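You operate a simulated robot arm through the tools that you are given. There is no shell and no other tool. Be economical: measure what you need, move in short steps, check, and stop when the job is done.

You are at the controls of a simulated robot arm. One attempt, no reset.

Task
Switch the heater off, draw the bed out and brush it clean.
Fine: switch off first; stand the brush back on its spot.
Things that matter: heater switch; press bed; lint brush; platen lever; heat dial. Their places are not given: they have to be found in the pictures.

The check looks at the end state, three seconds after you hand in, the way a careful person would. Anything else that was tipped, shoved, dropped, spilled or broken makes it a failure.

Robot
A 7-joint arm with a two-finger parallel gripper, fixed in place. Base frame: the origin is at the foot of the arm, x ahead of it, y to its left, z up; the work surface is at about z = 760. Units: mm, degrees, N and s.
With the tool pointing down near the work surface it reaches from about 300 to 700 mm from the base axis. Its first joint turns from -66.0 to 66.0 degrees. Payload 1.57 kg.
Tool frame: the origin (TCP) lies between the finger pads and is the grasp point; the fingertips stand 30 mm ahead of it; z points along the fingers, y is the line along which they close. Largest opening 110 mm; finger width 24, thickness 12; the body of the gripper, 48 by 112 mm, starts 78 mm behind the TCP.
Orientation is told as [roll, pitch, yaw] about the base's x, y, z axes, in that order, counted from this pose: with the fingers straight down and closing along the base's y, the tool's x points along the base's -x, its y along +y and its z along -z.

Tools
- The arm moves only by the tool move_arm. Its argument "commands" is a list of rows, each an object of numbers (a shift or turn left out is 0, a gripper value left out holds the last): "x", "y", "z": the shift along the tool's x, y, z in mm; "wx", "wy", "wz": the turn, a rotation vector about the tool's x, y, z in degrees; "fingers": the opening in per cent of the stroke, from 0 (shut) to 100 (fully open). In form: [{"x": .., "y": .., "z": .., "wx": .., "wy": .., "wz": .., "fingers": ..}, ...]. A call has 1 to 12 rows; each row is the pose to reach, as a shift and turn from the pose commanded when the call began, along the tool's axes at that moment. Each row takes 0.2 s and may step no farther than 50 mm and 8.6 degrees from the row before; otherwise, or with a gripper value out of range, the whole call is refused. A pose out of reach is approached as far as the arm can. The call stops where the force on the tool passes 70 N (or 10 N more than at its start, if that is more) or the arm is blocked; 0.2 s more then pass. The fingers move at their own pace (about 108 mm/s each) and stop on an object; they squeeze with about 39 N. The grip force told is the motor's: it shows also when the fingers shut on nothing. Time passes only in rows, and 0.2 s behind the last, so rows that repeat a pose let the fingers close. The reply holds the time, the measured pose of the TCP, the force on the tool along the base axes, the opening and the grip force, in the units named above and with some noise.
- Cameras (640 x 400 px; columns grow to the right, rows downward): "scene" is fixed at [170.7, -397.8, 1400.4]; the picture's right is [0.72, -0.69, 0.00], its down [-0.43, -0.44, -0.79] and it looks along [0.55, 0.57, -0.61] (base axes); focal length 317 px, centre (320, 200). "wrist" rides on the gripper at [70, 16, -141] in the tool frame; the picture's right is [-0.23, 0.97, 0.00], its down [-0.86, -0.20, -0.48] and it looks along [-0.47, -0.11, 0.88] (tool axes); focal length 222 px, centre (320, 200).
- camera(camera): a new picture of that camera. It takes no simulated time.
- probe_pixels(camera, pixels): for up to 12 pixels [column, row] of the newest picture of that camera ("zoom" is the newest enlarged one), the place [x, y, z] in the base frame of the surface seen there, good to about 2 mm. It takes no simulated time.
- inspect(camera, box): a new picture of the part [left, top, right, bottom] of that camera's present view, enlarged. It takes no simulated time.
- sign_off(): hands the job in; it is judged then, once.

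Work in short steps. Measure before you move; look again where a grasp or a placing could have gone wrong, and mend it. You have 80 turns and 54 pictures in all, those below and enlarged ones among them. Open the gripper and draw the arm clear of the work before you hand the job in, unless the task says otherwise; then end with one line.

The tools are called after "Emit:" as a command line: name --argument value ..., lists and objects as JSON in quotes. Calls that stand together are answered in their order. move_arm: Moves the arm, as the interface text tells. Its arguments: {"type":"object","properties":{"commands":{"type":"array","items":{"type":"object","properties":{"x":{"type":"number"},"y":{"type":"number"},"z":{"type":"number"},"wx":{"type":"number"},"wy":{"type":"number"},"wz":{"type":"number"},"fingers":{"type":"number"}}}}},"required":["commands"]} The other tools are called the same way: camera (camera) takes a picture; probe_pixels (camera, pixels) gives the place of the surface under pixels of a picture; inspect (camera, box) takes an enlarged picture of a part of a camera's view; sign_off () hands the job in.

At the start:

```text
time_s: 0.0
tool_pos: [332.0, -16.3, 1184.2]
orientation: [0.0, 0.0, 0.0]
force: [0.0, -0.6, 0.8]
finger_gap: 109.8
gripper_force: 0.0
```

scene: 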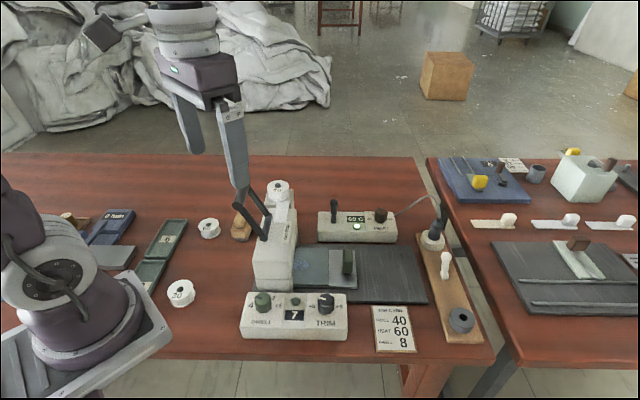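
wrist: 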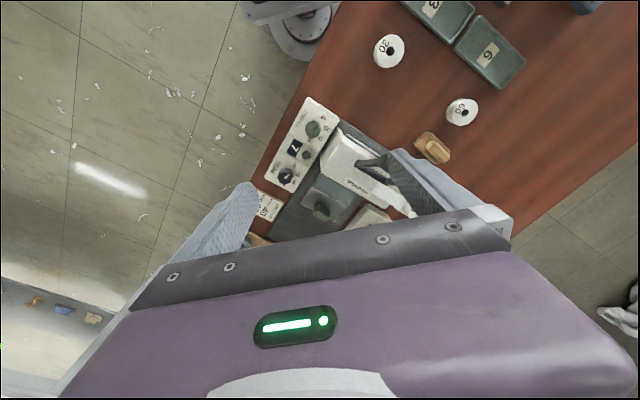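

The scene shows a press in the middle, with a control box behind (around 357,225) and one in front (295,315). I look closer at both and at the tray on the right.

Emit:
inspect --camera "scene" --box '[220, 170, 500, 360]'

Emit:
inspect --camera "scene" --box '[300, 180, 440, 270]'

```text
2.11 times, centred on (360, 265) of scene
```

zoom: 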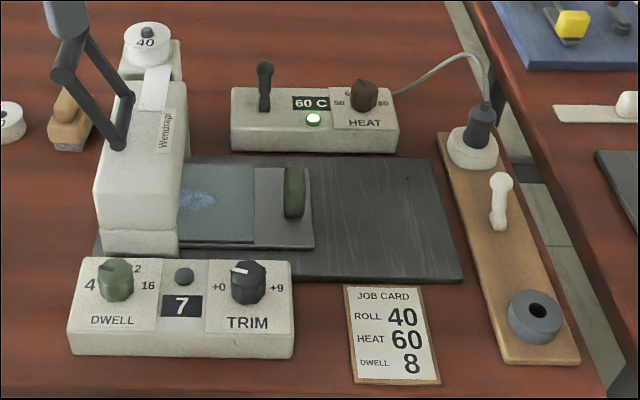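

```text
4.44 times, centred on (370, 225) of scene
```

zoom: 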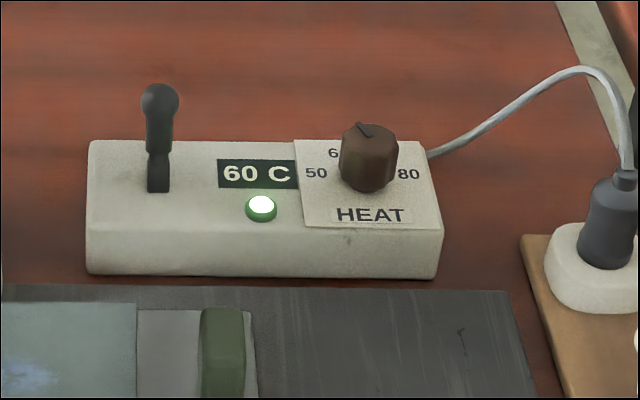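

The black toggle and dial sit on the heater box, the bed with its green handle is under the press, and a brush-like block is at scene (241,225). I'll probe these and look at the brush and the tray.

Emit:
probe_pixels --camera "zoom" --pixels '[[159, 95], [158, 140], [157, 188], [100, 150], [90, 230], [430, 150], [437, 270], [368, 150], [262, 207], [225, 312], [225, 370], [70, 300]]'

Emit:
inspect --camera "scene" --box '[215, 170, 315, 240]'

Emit:
inspect --camera "scene" --box '[400, 190, 500, 350]'

Emit:
inspect --camera "scene" --box '[240, 225, 440, 310]'

```text
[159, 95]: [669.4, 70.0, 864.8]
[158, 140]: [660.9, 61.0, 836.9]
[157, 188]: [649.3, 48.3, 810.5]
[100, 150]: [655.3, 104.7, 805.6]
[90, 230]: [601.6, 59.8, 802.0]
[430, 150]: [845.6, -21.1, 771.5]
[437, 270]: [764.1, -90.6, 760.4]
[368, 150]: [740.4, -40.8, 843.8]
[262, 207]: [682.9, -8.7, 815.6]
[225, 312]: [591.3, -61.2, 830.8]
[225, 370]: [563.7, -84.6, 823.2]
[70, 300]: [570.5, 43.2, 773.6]
```

```text
5.71 times, centred on (265, 205) of scene
```

zoom: 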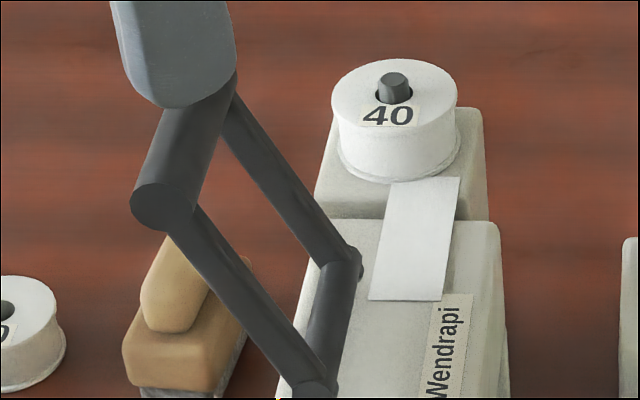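

```text
2.50 times, centred on (450, 270) of scene
```

zoom: 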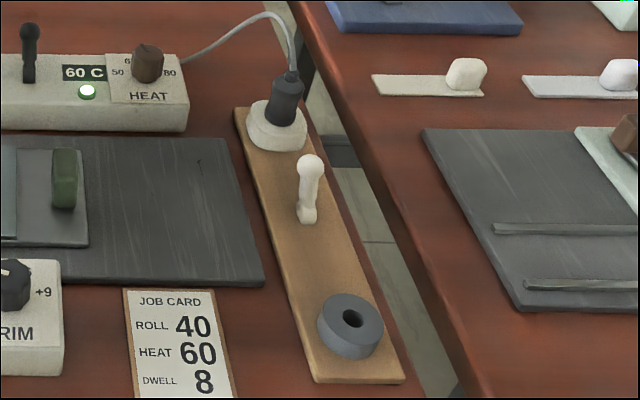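

```text
3.20 times, centred on (340, 268) of scene
```

zoom: 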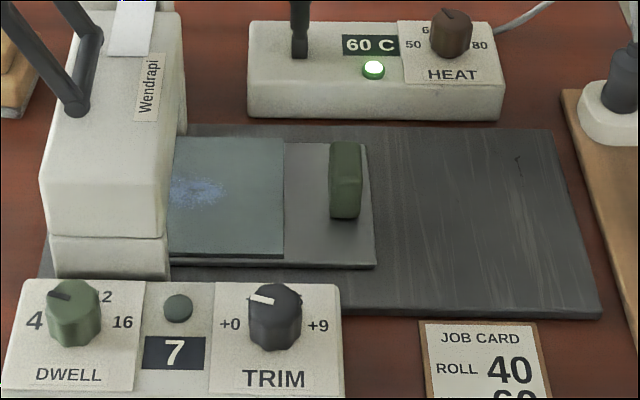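

I measure the bed, handle and press geometry on the last zoom.

Emit:
probe_pixels --camera "zoom" --pixels '[[345, 147], [345, 165], [345, 205], [332, 180], [358, 180], [370, 150], [372, 262], [284, 150], [282, 250], [200, 192], [550, 135], [595, 310]]'

Emit:
probe_pixels --camera "scene" --pixels '[[280, 185], [250, 192], [240, 222], [240, 235], [265, 235], [278, 232], [270, 280], [294, 285], [445, 256], [447, 275], [325, 300], [348, 330]]'

Emit:
inspect --camera "wrist" --box '[240, 80, 480, 240]'

```text
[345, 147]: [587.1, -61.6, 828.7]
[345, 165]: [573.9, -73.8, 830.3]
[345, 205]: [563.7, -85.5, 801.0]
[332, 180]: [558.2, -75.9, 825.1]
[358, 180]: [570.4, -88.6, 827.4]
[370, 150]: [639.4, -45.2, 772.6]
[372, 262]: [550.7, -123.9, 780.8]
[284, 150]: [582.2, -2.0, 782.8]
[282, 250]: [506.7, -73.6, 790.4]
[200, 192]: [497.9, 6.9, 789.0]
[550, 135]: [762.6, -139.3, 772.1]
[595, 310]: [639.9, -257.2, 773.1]
```

```text
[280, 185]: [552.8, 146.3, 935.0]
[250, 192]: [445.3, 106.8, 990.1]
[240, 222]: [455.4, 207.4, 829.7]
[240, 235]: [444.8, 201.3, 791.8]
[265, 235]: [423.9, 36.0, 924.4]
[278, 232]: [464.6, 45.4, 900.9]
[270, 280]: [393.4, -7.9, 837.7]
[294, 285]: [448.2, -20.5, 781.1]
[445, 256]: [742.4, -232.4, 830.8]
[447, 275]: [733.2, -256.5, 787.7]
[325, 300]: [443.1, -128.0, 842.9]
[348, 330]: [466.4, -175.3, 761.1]
```

```text
2.50 times, centred on (360, 160) of wrist
```

zoom: 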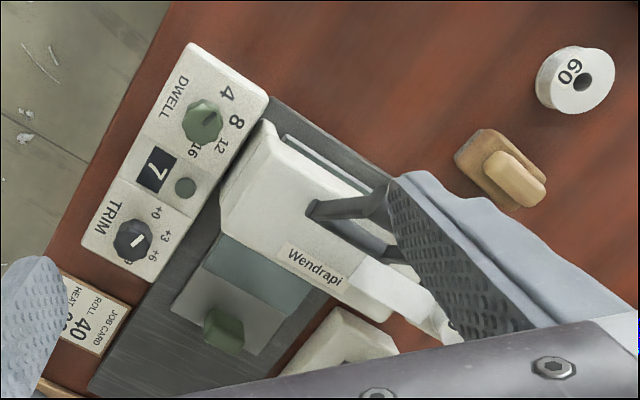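

The station axes: "right" u≈(0.667,-0.745), "back" v≈(0.745,0.667). The black toggle leans back (ball around 674,75,860), with the light on. I'll go above it with the fingers closing along v, so they straddle it front and back.

Emit:
move_arm --commands '[{"x": -34.2, "y": 9.1, "z": 18.4, "wz": 4.82, "fingers": 40}, {"x": -68.4, "y": 18.2, "z": 36.8, "wz": 9.64}, {"x": -102.6, "y": 27.3, "z": 55.2, "wz": 14.46}, {"x": -136.8, "y": 36.4, "z": 73.6, "wz": 19.28}, {"x": -171, "y": 45.5, "z": 92, "wz": 24.1}, {"x": -205.2, "y": 54.6, "z": 110.4, "wz": 28.92}, {"x": -239.4, "y": 63.7, "z": 128.8, "wz": 33.74}, {"x": -273.6, "y": 72.8, "z": 147.2, "wz": 38.56}, {"x": -307.8, "y": 81.9, "z": 165.6, "wz": 43.38}, {"x": -342, "y": 91, "z": 184, "wz": 48.2}, {"x": -342, "y": 91, "z": 184, "wz": 48.2}]'

Emit:
camera --camera "scene"

Emit:
camera --camera "wrist"

```text
time_s: 2.4
tool_pos: [674.4, 75.3, 997.6]
orientation: [0.0, 0.0, -48.3]
force: [-0.6, 0.9, -0.6]
finger_gap: 43.8
gripper_force: 0.1
```

```text
45 pictures are left
```

scene: 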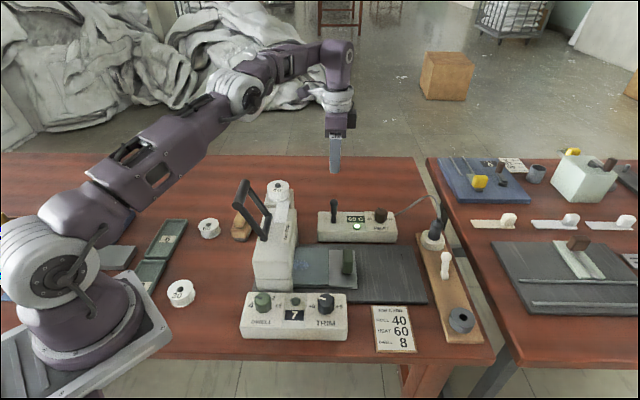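

```text
44 pictures are left
```

wrist: 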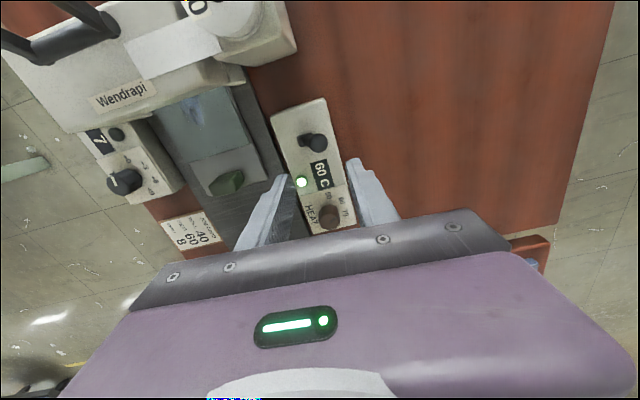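

The toggle shows at wrist (313,141). I probe it there.

Emit:
inspect --camera "wrist" --box '[250, 80, 410, 240]'

Emit:
probe_pixels --camera "wrist" --pixels '[[320, 143], [313, 142], [305, 138], [300, 134], [329, 214], [280, 112], [326, 98]]'

```text
2.50 times, centred on (330, 160) of wrist
```

zoom: 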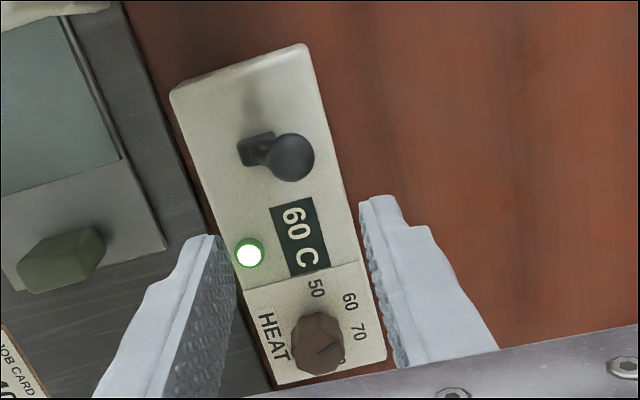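

```text
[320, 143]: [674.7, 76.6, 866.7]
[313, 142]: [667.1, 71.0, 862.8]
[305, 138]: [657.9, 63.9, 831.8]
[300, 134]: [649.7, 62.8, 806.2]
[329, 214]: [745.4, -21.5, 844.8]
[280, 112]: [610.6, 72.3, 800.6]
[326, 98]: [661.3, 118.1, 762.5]
```

The ball is centred near (675,76,862) and leans back over a base at about (652,58). I descend straight to TCP z≈868.

Emit:
move_arm --commands '[{"z": 45}, {"z": 90}, {"z": 131}]'

Emit:
inspect --camera "scene" --box '[290, 150, 450, 270]'

```text
time_s: 3.2
tool_pos: [675.5, 75.1, 868.6]
orientation: [0.1, 0.0, -48.2]
force: [-0.1, -0.3, 0.1]
finger_gap: 44.2
gripper_force: 0.1
```

```text
3.33 times, centred on (370, 210) of scene
```

zoom: 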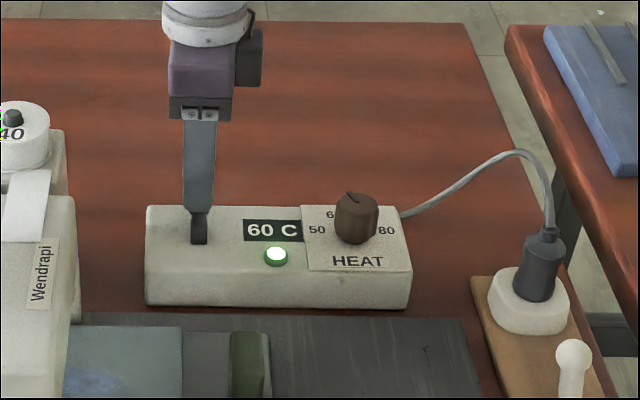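

The fingers straddle the toggle. I push toward -v (tool -y) in steps.

Emit:
move_arm --commands '[{"y": -12}, {"y": -24}, {"y": -36}, {"y": -48}, {"y": -58}]'

Emit:
inspect --camera "scene" --box '[290, 150, 450, 270]'

```text
time_s: 4.4
tool_pos: [632.0, 37.1, 869.1]
orientation: [0.3, -0.1, -48.0]
force: [13.4, 12.8, 3.7]
finger_gap: 60.5
gripper_force: 9.8
```

```text
3.33 times, centred on (370, 210) of scene
```

zoom: 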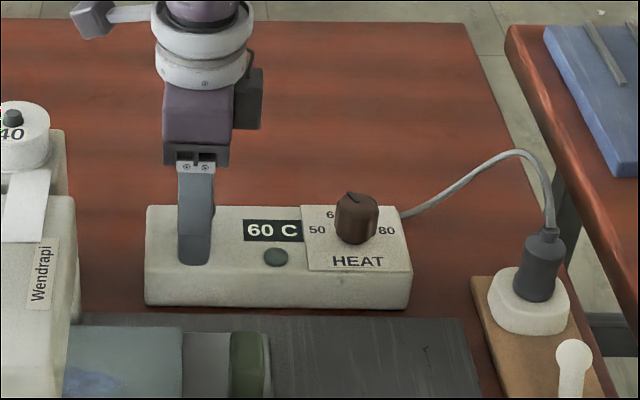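

The light is off. I back off 15 mm and rise, then check the switch.

Emit:
move_arm --commands '[{"y": -40}, {"y": -40, "z": -45}, {"y": -40, "z": -90}, {"y": -40, "z": -135}, {"y": -40, "z": -180}]'

Emit:
inspect --camera "scene" --box '[290, 170, 450, 290]'

Emit:
camera --camera "wrist"

```text
time_s: 5.6
tool_pos: [600.9, 9.0, 1050.8]
orientation: [-0.2, 0.0, -48.3]
force: [-0.1, 0.4, 0.6]
finger_gap: 43.9
gripper_force: 0.1
```

```text
3.33 times, centred on (370, 230) of scene
```

zoom: 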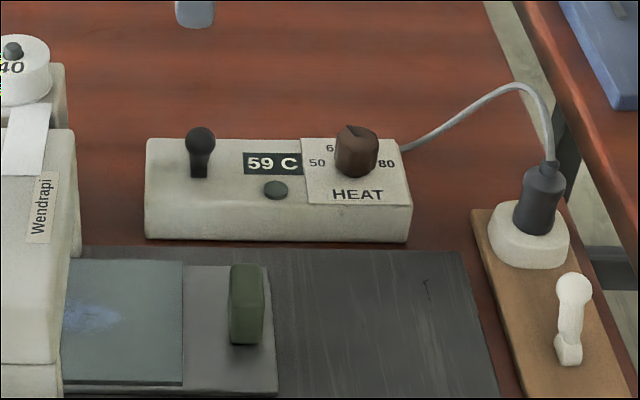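

```text
39 pictures are left
```

wrist: 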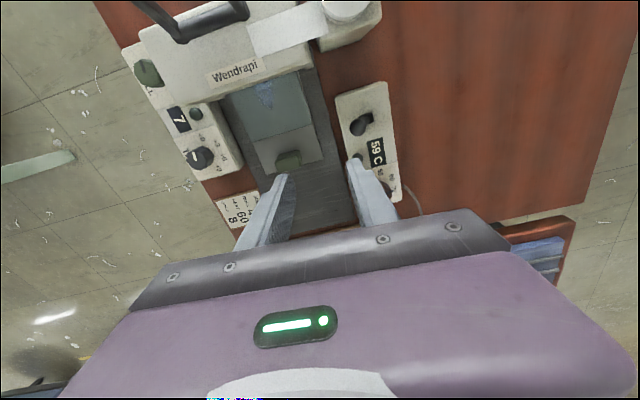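

The switch is off and the reading is falling (59 C). Now I measure the handle.

Emit:
probe_pixels --camera "zoom" --pixels '[[246, 266], [246, 285], [244, 300], [232, 285], [261, 285], [246, 335], [232, 335], [262, 340], [233, 268], [260, 268]]'

Emit:
inspect --camera "wrist" --box '[200, 60, 360, 200]'

```text
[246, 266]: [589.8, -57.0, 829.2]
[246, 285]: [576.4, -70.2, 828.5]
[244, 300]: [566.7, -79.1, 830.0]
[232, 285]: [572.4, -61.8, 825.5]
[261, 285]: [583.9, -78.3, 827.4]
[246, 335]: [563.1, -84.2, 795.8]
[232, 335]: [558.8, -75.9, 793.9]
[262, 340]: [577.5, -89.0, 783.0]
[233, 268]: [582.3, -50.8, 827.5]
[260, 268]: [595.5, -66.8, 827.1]
```

```text
2.86 times, centred on (280, 130) of wrist
```

zoom: 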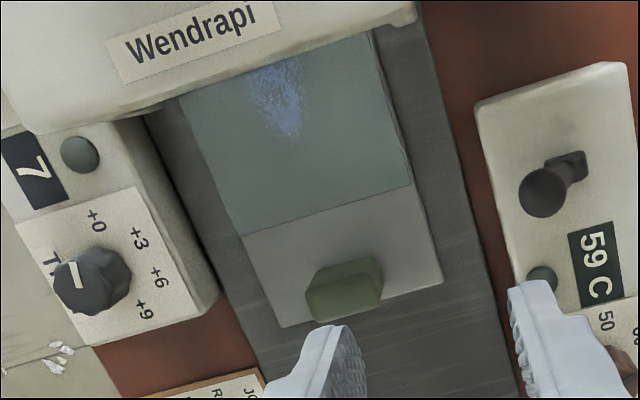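

The handle centre is about (577,-71), top z 829, thin along u. I rotate 90° to yaw +41.8 and go above it.

Emit:
move_arm --commands '[{"x": -4, "y": -6.5, "wz": -8.2, "fingers": 60}, {"x": -8, "y": -13, "wz": -16.4}, {"x": -12, "y": -19.5, "wz": -24.6}, {"x": -16, "y": -26, "wz": -32.8}, {"x": -20, "y": -32.5, "wz": -41}, {"x": -24, "y": -39, "wz": -49.2}, {"x": -28, "y": -45.5, "wz": -57.4}, {"x": -32, "y": -52, "wz": -65.6}, {"x": -36, "y": -58.5, "wz": -73.8}, {"x": -40, "y": -65, "wz": -82}, {"x": -43.6, "y": -71.2, "wz": -90}, {"x": -43.6, "y": -71.2, "wz": -90, "z": 40}]'

Emit:
camera --camera "wrist"

```text
time_s: 8.2
tool_pos: [576.8, -69.6, 1009.1]
orientation: [0.0, 0.1, 41.9]
force: [0.9, 0.2, -0.3]
finger_gap: 65.9
gripper_force: 0.1
```

```text
37 pictures are left
```

wrist: 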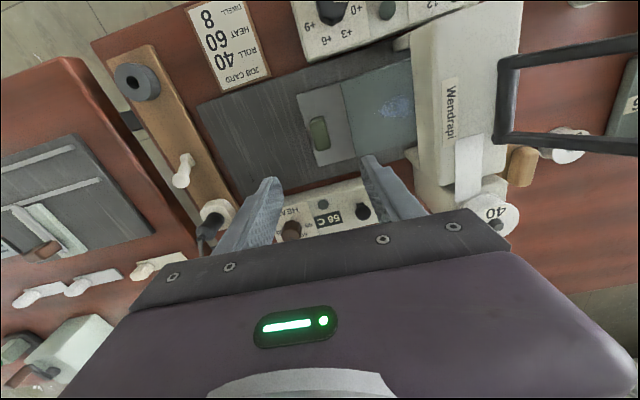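

Aligned over the handle. I descend to TCP z≈817.

Emit:
move_arm --commands '[{"z": 48}, {"z": 96}, {"z": 144}, {"z": 180}, {"z": 191}]'

Emit:
inspect --camera "scene" --box '[270, 170, 450, 310]'

```text
time_s: 9.4
tool_pos: [578.0, -70.5, 819.2]
orientation: [0.1, 0.0, 41.7]
force: [0.2, -0.2, -0.7]
finger_gap: 65.8
gripper_force: 0.0
```

```text
2.86 times, centred on (360, 240) of scene
```

zoom: 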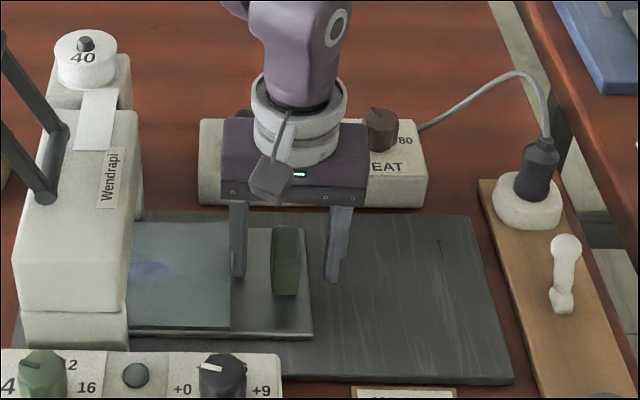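

The handle (col 285) is between the fingers (238, 335). I close.

Emit:
move_arm --commands '[{"fingers": 0}, {"fingers": 0}, {"fingers": 0}]'

```text
time_s: 10.2
tool_pos: [578.2, -69.3, 819.5]
orientation: [-0.1, 0.0, 41.9]
force: [0.1, -0.3, -7.8]
finger_gap: 25.0
gripper_force: 36.4
```

Gripped (25 mm). I pull along u (tool -y) in steps.

Emit:
move_arm --commands '[{"y": -10}, {"y": -20}, {"y": -30}, {"y": -40}, {"y": -50}, {"y": -60}]'

Emit:
inspect --camera "scene" --box '[270, 190, 470, 330]'

```text
time_s: 11.6
tool_pos: [619.2, -114.4, 819.2]
orientation: [-0.1, -0.2, 41.9]
force: [19.3, 22.8, 0.6]
finger_gap: 25.0
gripper_force: 36.7
```

```text
2.86 times, centred on (370, 260) of scene
```

zoom: 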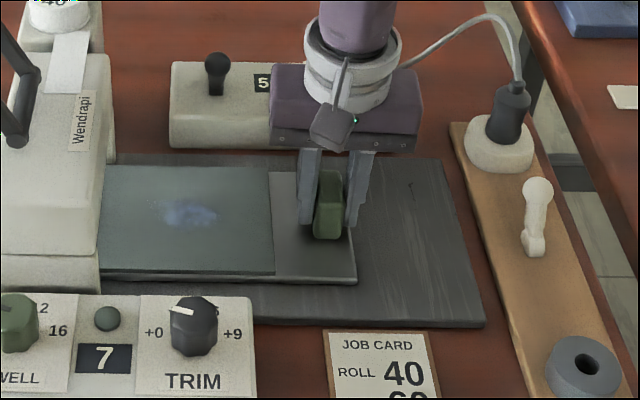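

Sideways load of about 30 N along +v says the rail runs nearer to -46°. I correct with tool -x and keep pulling.

Emit:
move_arm --commands '[{"x": -3}, {"x": -3.7, "y": -10}, {"x": -4.4, "y": -20}, {"x": -5.1, "y": -30}, {"x": -5.8, "y": -40}]'

Emit:
inspect --camera "scene" --box '[270, 190, 470, 330]'

```text
time_s: 12.8
tool_pos: [646.8, -142.6, 818.8]
orientation: [0.0, 0.2, 41.8]
force: [-4.8, -2.5, 15.3]
finger_gap: 25.2
gripper_force: 36.7
```

```text
2.86 times, centred on (370, 260) of scene
```

zoom: 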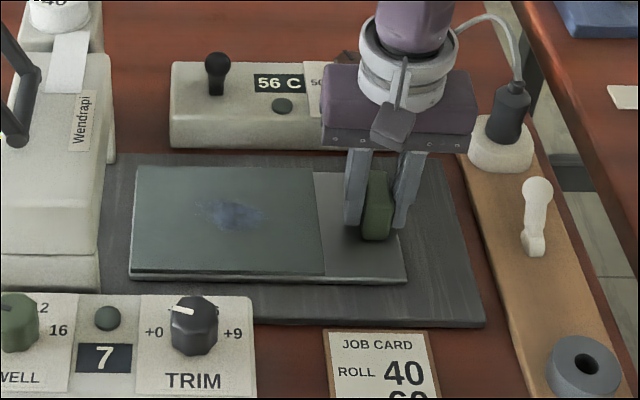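

The bed is out about 100 mm with low force and no stop yet. I check the plug and cable height ahead before going further.

Emit:
probe_pixels --camera "zoom" --pixels '[[515, 88], [510, 120], [517, 50], [490, 20], [470, 17], [500, 170], [537, 190], [125, 270], [405, 280], [320, 200], [230, 213], [484, 325]]'

```text
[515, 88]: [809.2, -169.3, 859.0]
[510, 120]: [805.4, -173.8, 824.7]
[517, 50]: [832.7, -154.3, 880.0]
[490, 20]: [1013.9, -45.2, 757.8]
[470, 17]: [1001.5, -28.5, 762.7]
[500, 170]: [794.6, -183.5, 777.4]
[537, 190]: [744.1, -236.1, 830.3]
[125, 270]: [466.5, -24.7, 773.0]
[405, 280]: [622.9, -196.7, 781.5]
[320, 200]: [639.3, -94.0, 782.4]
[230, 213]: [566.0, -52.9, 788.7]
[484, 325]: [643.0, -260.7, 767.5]
```

All clear at gripper height. I pull further in small steps, watching for the stop.

Emit:
move_arm --commands '[{"x": -0.7, "y": -8}, {"x": -1.2, "y": -16}, {"x": -1.8, "y": -24}]'

```text
time_s: 13.6
tool_pos: [664.3, -159.7, 818.5]
orientation: [-0.1, 0.2, 41.6]
force: [-17.6, -14.3, 9.1]
finger_gap: 25.3
gripper_force: 36.3
```

Emit:
move_arm --commands '[{"x": 2}, {"x": 2, "y": -8}, {"x": 2, "y": -16}]'

Emit:
inspect --camera "scene" --box '[270, 190, 470, 330]'

```text
time_s: 14.4
tool_pos: [669.3, -164.6, 818.3]
orientation: [0.0, -0.1, 41.8]
force: [-8.8, -5.5, 8.4]
finger_gap: 24.9
gripper_force: 37.3
out of reach, approached as far as the arm can: row 3
```

```text
2.86 times, centred on (370, 260) of scene
```

zoom: 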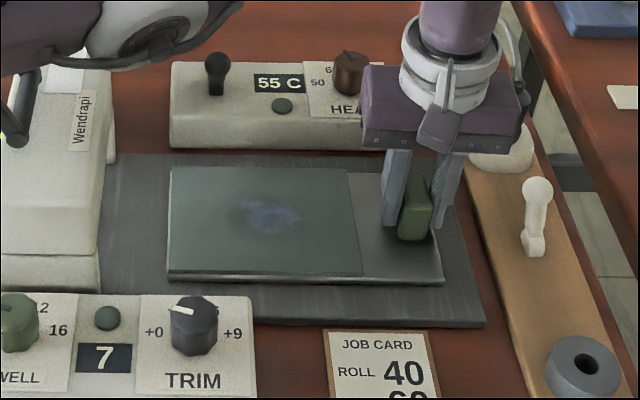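

The bed is out about 130 mm, fully clear of the press, and the arm is at its reach. I release and rise.

Emit:
move_arm --commands '[{"fingers": 50}, {"fingers": 50}, {"fingers": 50, "z": -45}, {"z": -90}, {"z": -135}, {"z": -180}, {"z": -220, "y": 30}, {"z": -240, "y": 70}, {"z": -260, "y": 110}]'

Emit:
camera --camera "scene"

```text
time_s: 16.4
tool_pos: [595.5, -83.4, 1078.8]
orientation: [0.0, 0.1, 41.7]
force: [-0.1, 0.1, 0.3]
finger_gap: 55.1
gripper_force: 0.1
out of reach, approached as far as the arm can: row 6
```

```text
32 pictures are left
```

scene: 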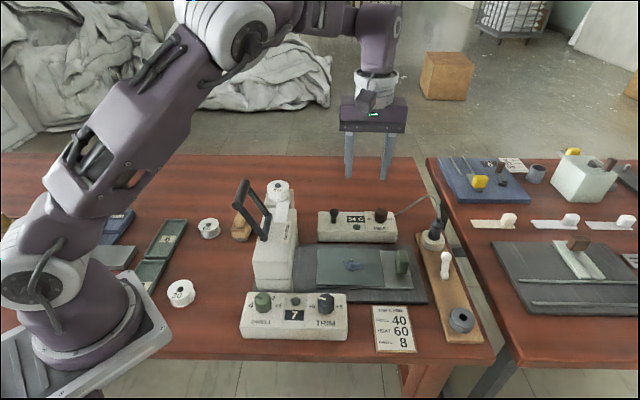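

Bed stays out. Now the brush at scene (241,227): zoom on it and the lever.

Emit:
inspect --camera "scene" --box '[215, 165, 305, 255]'

```text
4.44 times, centred on (260, 210) of scene
```

zoom: 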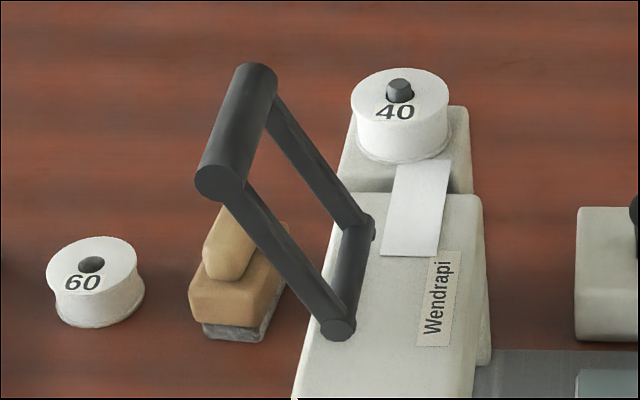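

Emit:
probe_pixels --camera "zoom" --pixels '[[218, 185], [258, 85], [210, 250], [230, 240], [215, 290], [210, 332], [245, 335], [285, 275], [335, 325], [365, 220], [400, 90], [90, 265]]'

```text
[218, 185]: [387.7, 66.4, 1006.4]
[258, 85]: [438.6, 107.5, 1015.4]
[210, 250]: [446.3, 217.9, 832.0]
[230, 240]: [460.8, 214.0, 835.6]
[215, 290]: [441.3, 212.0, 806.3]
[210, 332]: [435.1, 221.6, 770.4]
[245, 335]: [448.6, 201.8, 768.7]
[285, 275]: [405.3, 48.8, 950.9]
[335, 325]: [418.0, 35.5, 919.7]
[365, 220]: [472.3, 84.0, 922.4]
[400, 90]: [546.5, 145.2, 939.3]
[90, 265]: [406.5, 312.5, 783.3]
```

I fly above the brush at z≈1100 for a wrist view.

Emit:
move_arm --commands '[{"x": -11.4, "y": 39, "z": -20}, {"x": -22.8, "y": 78, "z": -20}, {"x": -34.2, "y": 117, "z": -20}, {"x": -45.6, "y": 156, "z": -20}, {"x": -57, "y": 195, "z": -20}, {"x": -68.4, "y": 234, "z": -20}, {"x": -79.8, "y": 273, "z": -20}, {"x": -91.1, "y": 311.7, "z": -20}, {"x": -91.1, "y": 311.7, "z": -20}]'

Emit:
camera --camera "wrist"

Emit:
inspect --camera "wrist" --box '[260, 60, 400, 200]'

```text
time_s: 18.4
tool_pos: [454.8, 211.0, 1097.4]
orientation: [0.0, 0.0, 41.8]
force: [-0.1, 0.3, -0.2]
finger_gap: 55.0
gripper_force: 0.1
```

```text
30 pictures are left
```

wrist: 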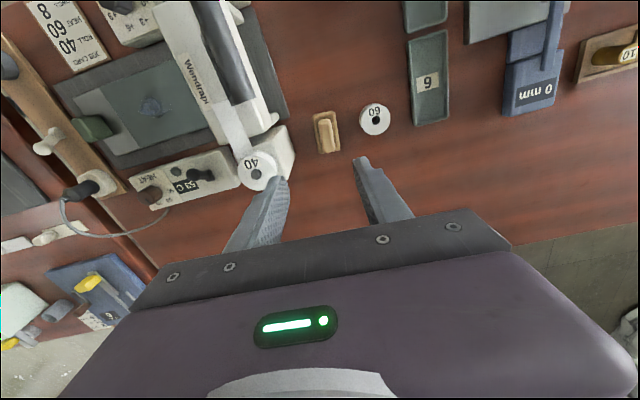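

```text
2.86 times, centred on (330, 130) of wrist
```

zoom: 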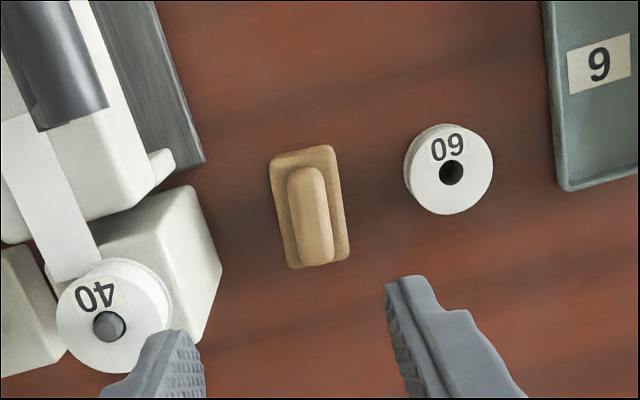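

Emit:
probe_pixels --camera "zoom" --pixels '[[306, 172], [318, 258], [292, 215], [328, 215], [311, 215], [275, 165], [330, 150], [345, 250], [292, 262], [340, 200], [448, 190]]'

```text
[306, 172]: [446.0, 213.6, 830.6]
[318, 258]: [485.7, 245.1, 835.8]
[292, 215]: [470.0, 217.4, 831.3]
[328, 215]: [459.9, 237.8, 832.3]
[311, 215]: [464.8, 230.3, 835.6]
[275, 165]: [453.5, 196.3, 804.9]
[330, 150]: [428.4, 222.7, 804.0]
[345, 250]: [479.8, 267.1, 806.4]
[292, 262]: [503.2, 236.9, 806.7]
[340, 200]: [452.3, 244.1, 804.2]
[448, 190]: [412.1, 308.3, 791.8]
```

The brush: block centre (466,231), long axis at 40°, block top 805, ridge top 836. I align (yaw 40°) and descend to just above first, then down to TCP z≈818 around the block.

Emit:
move_arm --commands '[{"x": -21.7, "y": 7.4, "wz": 1.8, "fingers": 55}, {"x": -21.7, "y": 7.4, "wz": 1.8, "z": 45}, {"x": -21.7, "y": 7.4, "wz": 1.8, "z": 90}, {"x": -21.7, "y": 7.4, "wz": 1.8, "z": 135}, {"x": -21.7, "y": 7.4, "wz": 1.8, "z": 180}, {"x": -21.7, "y": 7.4, "wz": 1.8, "z": 210}]'

Emit:
camera --camera "wrist"

Emit:
inspect --camera "scene" --box '[190, 140, 310, 260]'

```text
time_s: 19.8
tool_pos: [467.4, 228.7, 887.4]
orientation: [0.1, 0.0, 40.0]
force: [-0.5, 0.1, 0.5]
finger_gap: 60.6
gripper_force: 0.2
```

```text
28 pictures are left
```

wrist: 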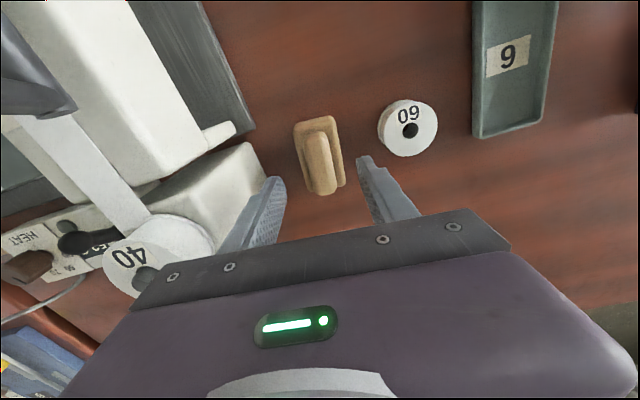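

```text
3.33 times, centred on (250, 200) of scene
```

zoom: 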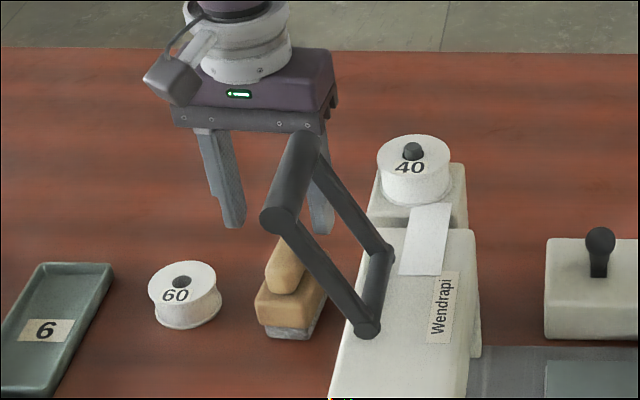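

Centred. I check the press back block's clearance on the left finger's side.

Emit:
probe_pixels --camera "wrist" --pixels '[[255, 155], [262, 178], [232, 130], [296, 135], [320, 155], [408, 110], [380, 125]]'

```text
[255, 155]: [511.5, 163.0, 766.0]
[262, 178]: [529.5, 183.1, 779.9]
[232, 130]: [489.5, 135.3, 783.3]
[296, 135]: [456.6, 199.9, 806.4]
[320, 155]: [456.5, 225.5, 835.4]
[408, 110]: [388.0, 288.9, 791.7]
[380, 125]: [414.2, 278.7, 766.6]
```

Clearances are about 30 mm on both sides. I descend and close.

Emit:
move_arm --commands '[{"z": 35}, {"z": 60}, {"z": 70}, {"z": 70, "fingers": 0}, {"z": 70, "fingers": 0}, {"z": 70, "fingers": 0}, {"z": 70, "fingers": 0}]'

Emit:
inspect --camera "scene" --box '[190, 140, 310, 260]'

```text
time_s: 21.4
tool_pos: [468.5, 230.4, 818.1]
orientation: [0.1, 0.0, 40.0]
force: [0.4, 0.4, 1.6]
finger_gap: 44.0
gripper_force: 39.2
```

```text
3.33 times, centred on (250, 200) of scene
```

zoom: 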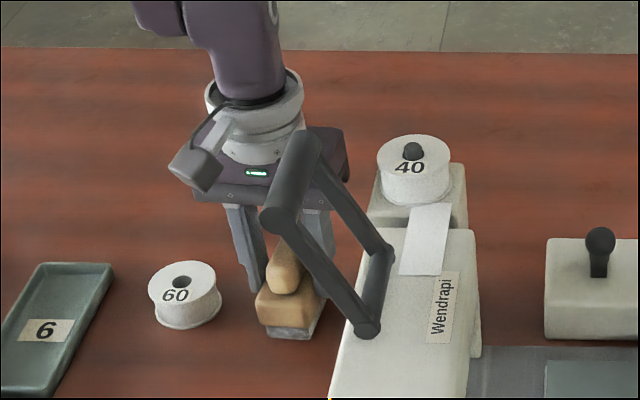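

Gripped at 44 mm; record pose (468.5,230.4,818.1, yaw 40) for putting it back. Lift straight up.

Emit:
move_arm --commands '[{"z": -20}, {"z": -65}, {"z": -110}, {"z": -155}, {"z": -200}, {"z": -245}, {"z": -290}, {"z": -290}]'

Emit:
camera --camera "scene"

Emit:
inspect --camera "scene" --box '[290, 230, 430, 320]'

```text
time_s: 23.2
tool_pos: [467.6, 230.3, 1108.1]
orientation: [0.0, 0.0, 40.0]
force: [0.2, 0.5, -0.1]
finger_gap: 44.1
gripper_force: 38.6
```

```text
25 pictures are left
```

scene: 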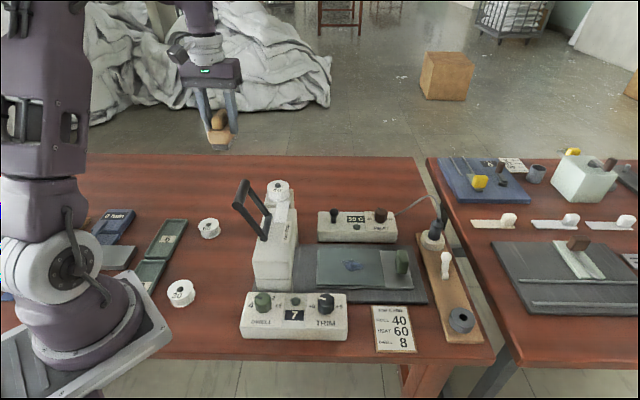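

```text
4.44 times, centred on (360, 275) of scene
```

zoom: 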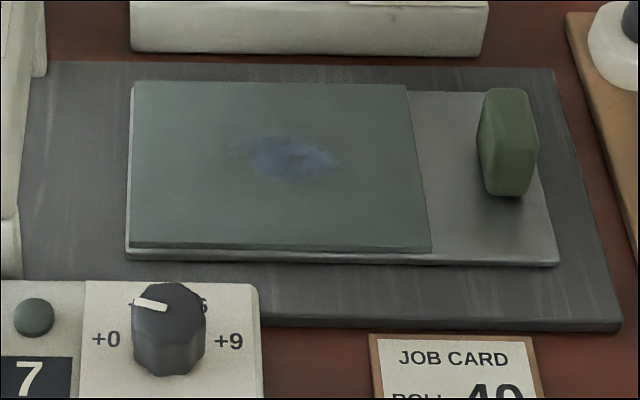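

Emit:
probe_pixels --camera "zoom" --pixels '[[290, 160], [225, 145], [340, 160], [285, 135], [290, 185], [140, 90], [402, 92], [138, 240], [425, 245], [480, 150], [485, 190], [265, 120]]'

```text
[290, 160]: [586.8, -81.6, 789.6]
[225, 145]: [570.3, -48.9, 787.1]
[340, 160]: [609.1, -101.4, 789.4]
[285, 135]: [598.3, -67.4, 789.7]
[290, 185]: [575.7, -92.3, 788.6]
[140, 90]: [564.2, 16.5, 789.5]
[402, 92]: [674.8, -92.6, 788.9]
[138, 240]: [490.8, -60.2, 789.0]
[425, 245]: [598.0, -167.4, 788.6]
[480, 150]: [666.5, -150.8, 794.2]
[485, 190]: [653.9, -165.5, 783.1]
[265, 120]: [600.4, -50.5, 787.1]
```

The lint is centred near (585,-75) on the pad at z 789, about 65 mm long along u. I fly to above the stroke start (548,-42), yaw 45.

Emit:
move_arm --commands '[{"x": 16.2, "y": -37.2, "wz": -0.7}, {"x": 32.4, "y": -74.4, "wz": -1.4}, {"x": 48.6, "y": -111.6, "wz": -2.1}, {"x": 64.9, "y": -148.7, "wz": -2.8}, {"x": 81.1, "y": -185.9, "wz": -3.5}, {"x": 97.3, "y": -223.1, "wz": -4.2}, {"x": 113.5, "y": -260.3, "wz": -5}, {"x": 113.5, "y": -260.3, "wz": -5}]'

Emit:
move_arm --commands '[{"z": 45}, {"z": 90}, {"z": 135}, {"z": 180}, {"z": 215}, {"z": 245}]'

Emit:
inspect --camera "scene" --box '[250, 190, 430, 320]'

```text
time_s: 25.0
tool_pos: [548.2, -42.9, 1109.3]
orientation: [0.0, 0.0, 45.1]
force: [-0.5, -0.1, -1.0]
finger_gap: 43.8
gripper_force: 38.8
```

```text
time_s: 26.4
tool_pos: [548.0, -41.6, 861.7]
orientation: [0.1, -0.1, 45.0]
force: [-0.6, -0.1, -0.8]
finger_gap: 44.0
gripper_force: 39.5
```

```text
3.08 times, centred on (340, 255) of scene
```

zoom: 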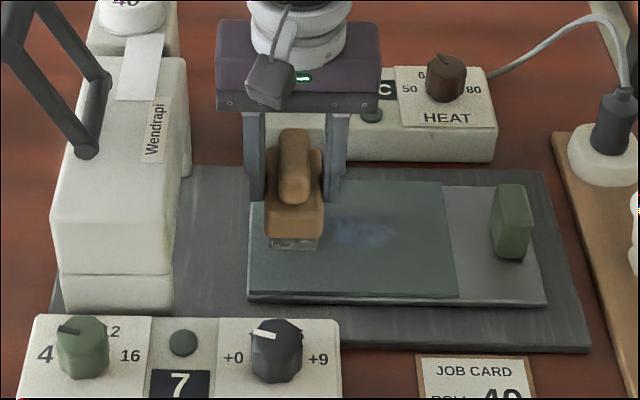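

Brush is 14 mm above the pad. I lower to light contact, sweep +u 95 mm and lift.

Emit:
move_arm --commands '[{"z": 10}, {"z": 16}, {"z": 16, "y": -16}, {"z": 16, "y": -32}, {"z": 16, "y": -48}, {"z": 16, "y": -64}, {"z": 16, "y": -80}, {"z": 16, "y": -95}]'

Emit:
inspect --camera "scene" --box '[250, 190, 430, 320]'

```text
time_s: 28.2
tool_pos: [615.5, -110.4, 847.9]
orientation: [0.1, 0.0, 44.9]
force: [0.2, 0.9, -0.5]
finger_gap: 43.9
gripper_force: 38.8
```

```text
3.08 times, centred on (340, 255) of scene
```

zoom: 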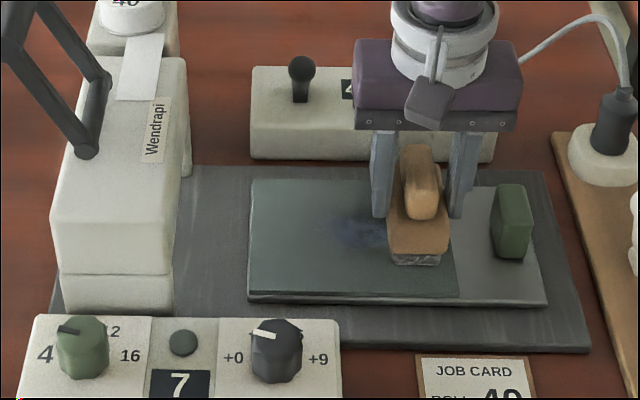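

Barely any contact (force ~0) and the lint remains. I lift, return and lower further until force shows.

Emit:
move_arm --commands '[{"z": -20}, {"z": -20, "y": 47}, {"z": -20, "y": 95}, {"z": 0, "y": 95}, {"z": 2, "y": 95}, {"z": 3, "y": 95}, {"z": 3, "y": 95}]'

```text
time_s: 29.8
tool_pos: [546.9, -43.8, 846.6]
orientation: [-0.2, -0.1, 45.0]
force: [-4.6, -2.8, 38.9]
finger_gap: 43.9
gripper_force: 38.9
```

Contact now, 39 N. I ease 1.5 mm and sweep.

Emit:
move_arm --commands '[{"z": -1.5}, {"z": -1.5, "y": -12}, {"z": -1.5, "y": -24}, {"z": -1.5, "y": -36}, {"z": -1.5, "y": -48}, {"z": -1.5, "y": -60}, {"z": -1.5, "y": -72}, {"z": -1.5, "y": -84}, {"z": -1.5, "y": -95}]'

Emit:
inspect --camera "scene" --box '[250, 190, 430, 320]'

```text
time_s: 31.8
tool_pos: [615.0, -109.9, 846.9]
orientation: [0.0, 0.0, 45.0]
force: [-2.2, 2.5, 7.3]
finger_gap: 44.2
gripper_force: 39.7
```

```text
3.08 times, centred on (340, 255) of scene
```

zoom: 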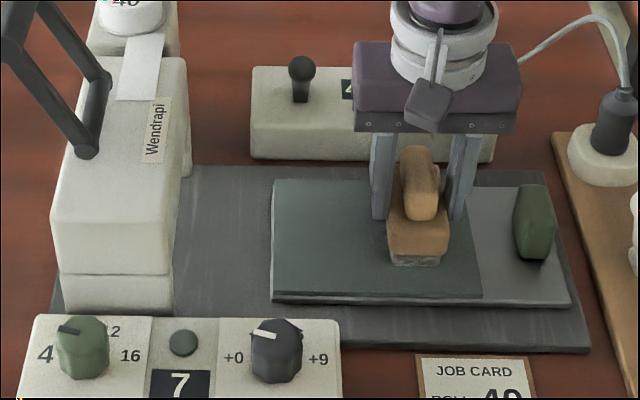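

The bed slid a bit further out and the lint seems gone. I lift and look.

Emit:
move_arm --commands '[{"z": -20}, {"z": -65}, {"z": -110}, {"z": -155}, {"z": -200}, {"z": -240, "y": 20}, {"z": -262, "y": 60}]'

Emit:
inspect --camera "scene" --box '[290, 230, 430, 320]'

```text
time_s: 33.4
tool_pos: [572.4, -66.1, 1107.3]
orientation: [0.0, 0.1, 44.9]
force: [0.1, 0.5, -0.4]
finger_gap: 44.0
gripper_force: 39.1
```

```text
4.44 times, centred on (360, 275) of scene
```

zoom: 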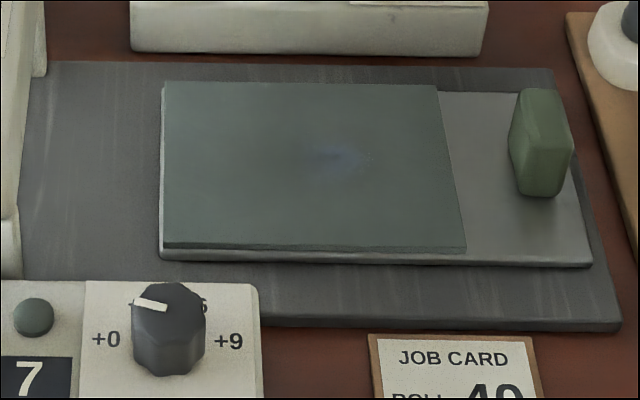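

Part of the lint is left around (335,160). I probe it; this time I will stroke along v so the bed does not slide.

Emit:
probe_pixels --camera "zoom" --pixels '[[335, 160], [375, 160], [290, 155], [335, 138], [335, 185], [165, 90], [433, 92], [163, 240], [460, 245], [510, 150]]'

```text
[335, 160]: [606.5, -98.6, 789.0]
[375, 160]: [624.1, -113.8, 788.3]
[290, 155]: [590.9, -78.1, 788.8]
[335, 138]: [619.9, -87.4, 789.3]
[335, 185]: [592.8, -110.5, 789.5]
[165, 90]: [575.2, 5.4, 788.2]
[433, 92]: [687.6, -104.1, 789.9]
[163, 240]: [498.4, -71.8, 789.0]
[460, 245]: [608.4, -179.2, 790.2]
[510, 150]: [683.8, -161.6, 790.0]
```

I go down at the near side of the residue.

Emit:
move_arm --commands '[{"x": 19.4, "y": -34.4}, {"x": 19.4, "y": -34.4, "z": 48}, {"x": 19.4, "y": -34.4, "z": 96}, {"x": 19.4, "y": -34.4, "z": 144}, {"x": 19.4, "y": -34.4, "z": 192}, {"x": 19.4, "y": -34.4, "z": 236}, {"x": 19.4, "y": -34.4, "z": 256}, {"x": 19.4, "y": -34.4, "z": 262.5}, {"x": 19.4, "y": -34.4, "z": 262.5}]'

```text
time_s: 35.4
tool_pos: [582.3, -106.0, 845.6]
orientation: [0.0, 0.0, 45.0]
force: [-2.8, 1.3, 11.5]
finger_gap: 44.1
gripper_force: 38.9
```

Good contact at 11 N. I stroke along v back and forth, shift 24 mm in u (lifted), and stroke again.

Emit:
move_arm --commands '[{"x": -15}, {"x": -30}, {"x": -44}, {"x": -30}, {"x": -15}, {"x": 0}, {"x": 0, "z": -8}, {"x": 0, "y": -24, "z": -8}, {"x": 0, "y": -24, "z": 0}, {"x": -15, "y": -24}, {"x": -30, "y": -24}, {"x": -44, "y": -24}]'

Emit:
move_arm --commands '[{"x": 15}, {"x": 30}, {"x": 44}, {"x": 44, "z": -20}, {"x": 44, "z": -65}, {"x": 30, "z": -110}, {"x": 30, "z": -155}, {"x": 30, "z": -200}, {"x": 30, "y": 20, "z": -240}, {"x": 30, "y": 60, "z": -262}]'

Emit:
inspect --camera "scene" --box '[290, 230, 430, 320]'

```text
time_s: 38.0
tool_pos: [631.2, -92.9, 845.7]
orientation: [0.0, -0.1, 44.9]
force: [-4.1, -4.8, 13.2]
finger_gap: 43.9
gripper_force: 38.9
```

```text
time_s: 40.2
tool_pos: [568.9, -71.3, 1107.4]
orientation: [0.0, 0.1, 45.1]
force: [-0.3, 0.0, -0.8]
finger_gap: 43.8
gripper_force: 39.0
```

```text
4.44 times, centred on (360, 275) of scene
```

zoom: 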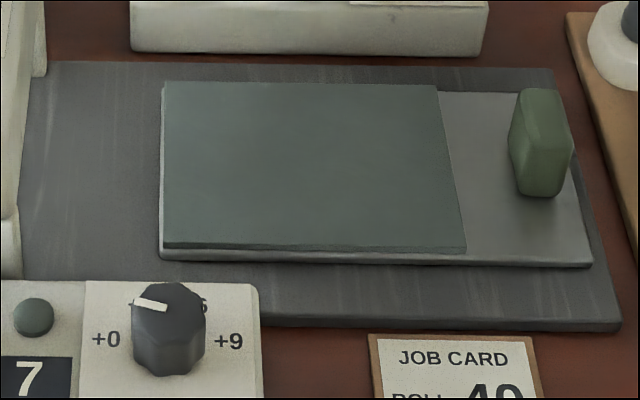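

The pad is clean and the bed stays out. I carry the brush back above its spot.

Emit:
move_arm --commands '[{"x": -17.8, "y": 35.5, "z": -5}, {"x": -35.6, "y": 71.1, "z": -5, "wz": 1}, {"x": -53.4, "y": 106.6, "z": -5, "wz": 2}, {"x": -71.2, "y": 142.1, "z": -5, "wz": 3}, {"x": -88.9, "y": 177.7, "z": -5, "wz": 4}, {"x": -106.7, "y": 213.2, "z": -5, "wz": 5}, {"x": -124.5, "y": 248.8, "z": -5, "wz": 5}, {"x": -142.3, "y": 284.3, "z": -5, "wz": 5}, {"x": -142.3, "y": 284.3, "z": 0, "wz": 5}]'

Emit:
inspect --camera "scene" --box '[150, 40, 310, 200]'

```text
time_s: 42.2
tool_pos: [467.0, 232.7, 1108.1]
orientation: [0.0, 0.0, 40.0]
force: [0.4, -0.1, -1.2]
finger_gap: 44.1
gripper_force: 39.2
```

```text
2.50 times, centred on (230, 120) of scene
```

zoom: 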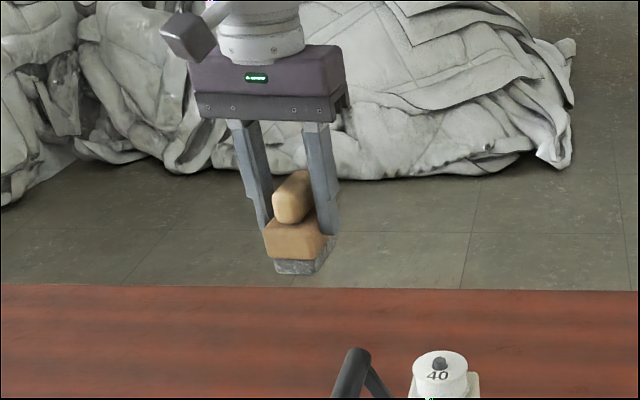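

The brush hangs level. I lower it onto its spot, slow at the end.

Emit:
move_arm --commands '[{"y": -1.5, "z": 45}, {"y": -1.5, "z": 90}, {"y": -1.5, "z": 135}, {"y": -1.5, "z": 180}, {"y": -1.5, "z": 225}, {"y": -1.5, "z": 262}, {"y": -1.5, "z": 280}, {"y": -1.5, "z": 287}, {"y": -1.5, "z": 289}, {"y": -1.5, "z": 289}]'

```text
time_s: 44.4
tool_pos: [467.5, 229.6, 818.2]
orientation: [0.0, 0.1, 40.0]
force: [-0.9, 0.0, 3.6]
finger_gap: 44.1
gripper_force: 39.1
```

Light contact at z 818. I settle 0.7 mm more, open modestly and rise.

Emit:
move_arm --commands '[{"z": 0.7}, {"z": 0.7, "fingers": 55}, {"z": 0.7, "fingers": 55}, {"z": -30}, {"z": -75}, {"z": -120}, {"z": -165}, {"z": -210}, {"z": -255}, {"z": -290}]'

Emit:
camera --camera "scene"

Emit:
camera --camera "wrist"

Emit:
probe_pixels --camera "wrist" --pixels '[[322, 125]]'

Emit:
inspect --camera "wrist" --box '[260, 60, 400, 200]'

```text
time_s: 46.6
tool_pos: [466.8, 229.6, 1109.6]
orientation: [0.0, -0.1, 40.0]
force: [0.2, 1.0, 0.3]
finger_gap: 60.6
gripper_force: 0.1
```

```text
17 pictures are left
```

scene: 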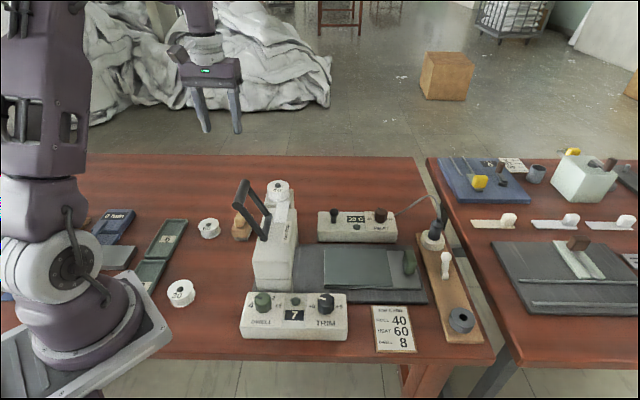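

```text
16 pictures are left
```

wrist: 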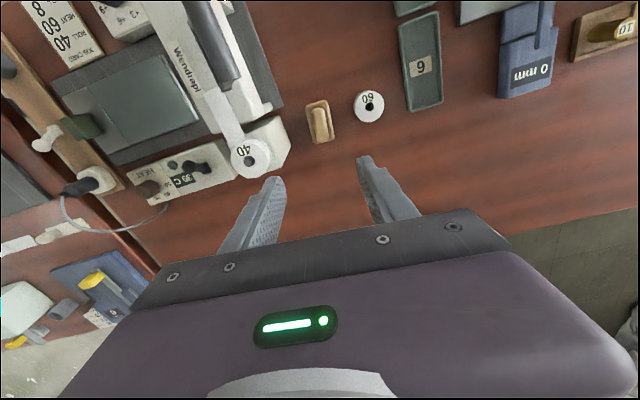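

```text
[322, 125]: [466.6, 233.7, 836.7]
```

```text
2.86 times, centred on (330, 130) of wrist
```

zoom: 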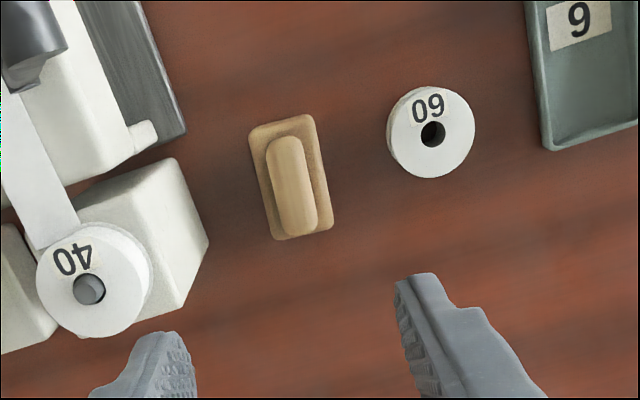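

The brush stands upright on its spot, the bed is out with a clean pad, the heater light is off, and dial and lever are untouched. The gripper is open and clear, so I hand in.

Emit:
sign_off

```text
The job is handed in.
```

The heater is switched off, the bed is drawn out about 145 mm and brushed clean, and the brush is standing back on its spot.
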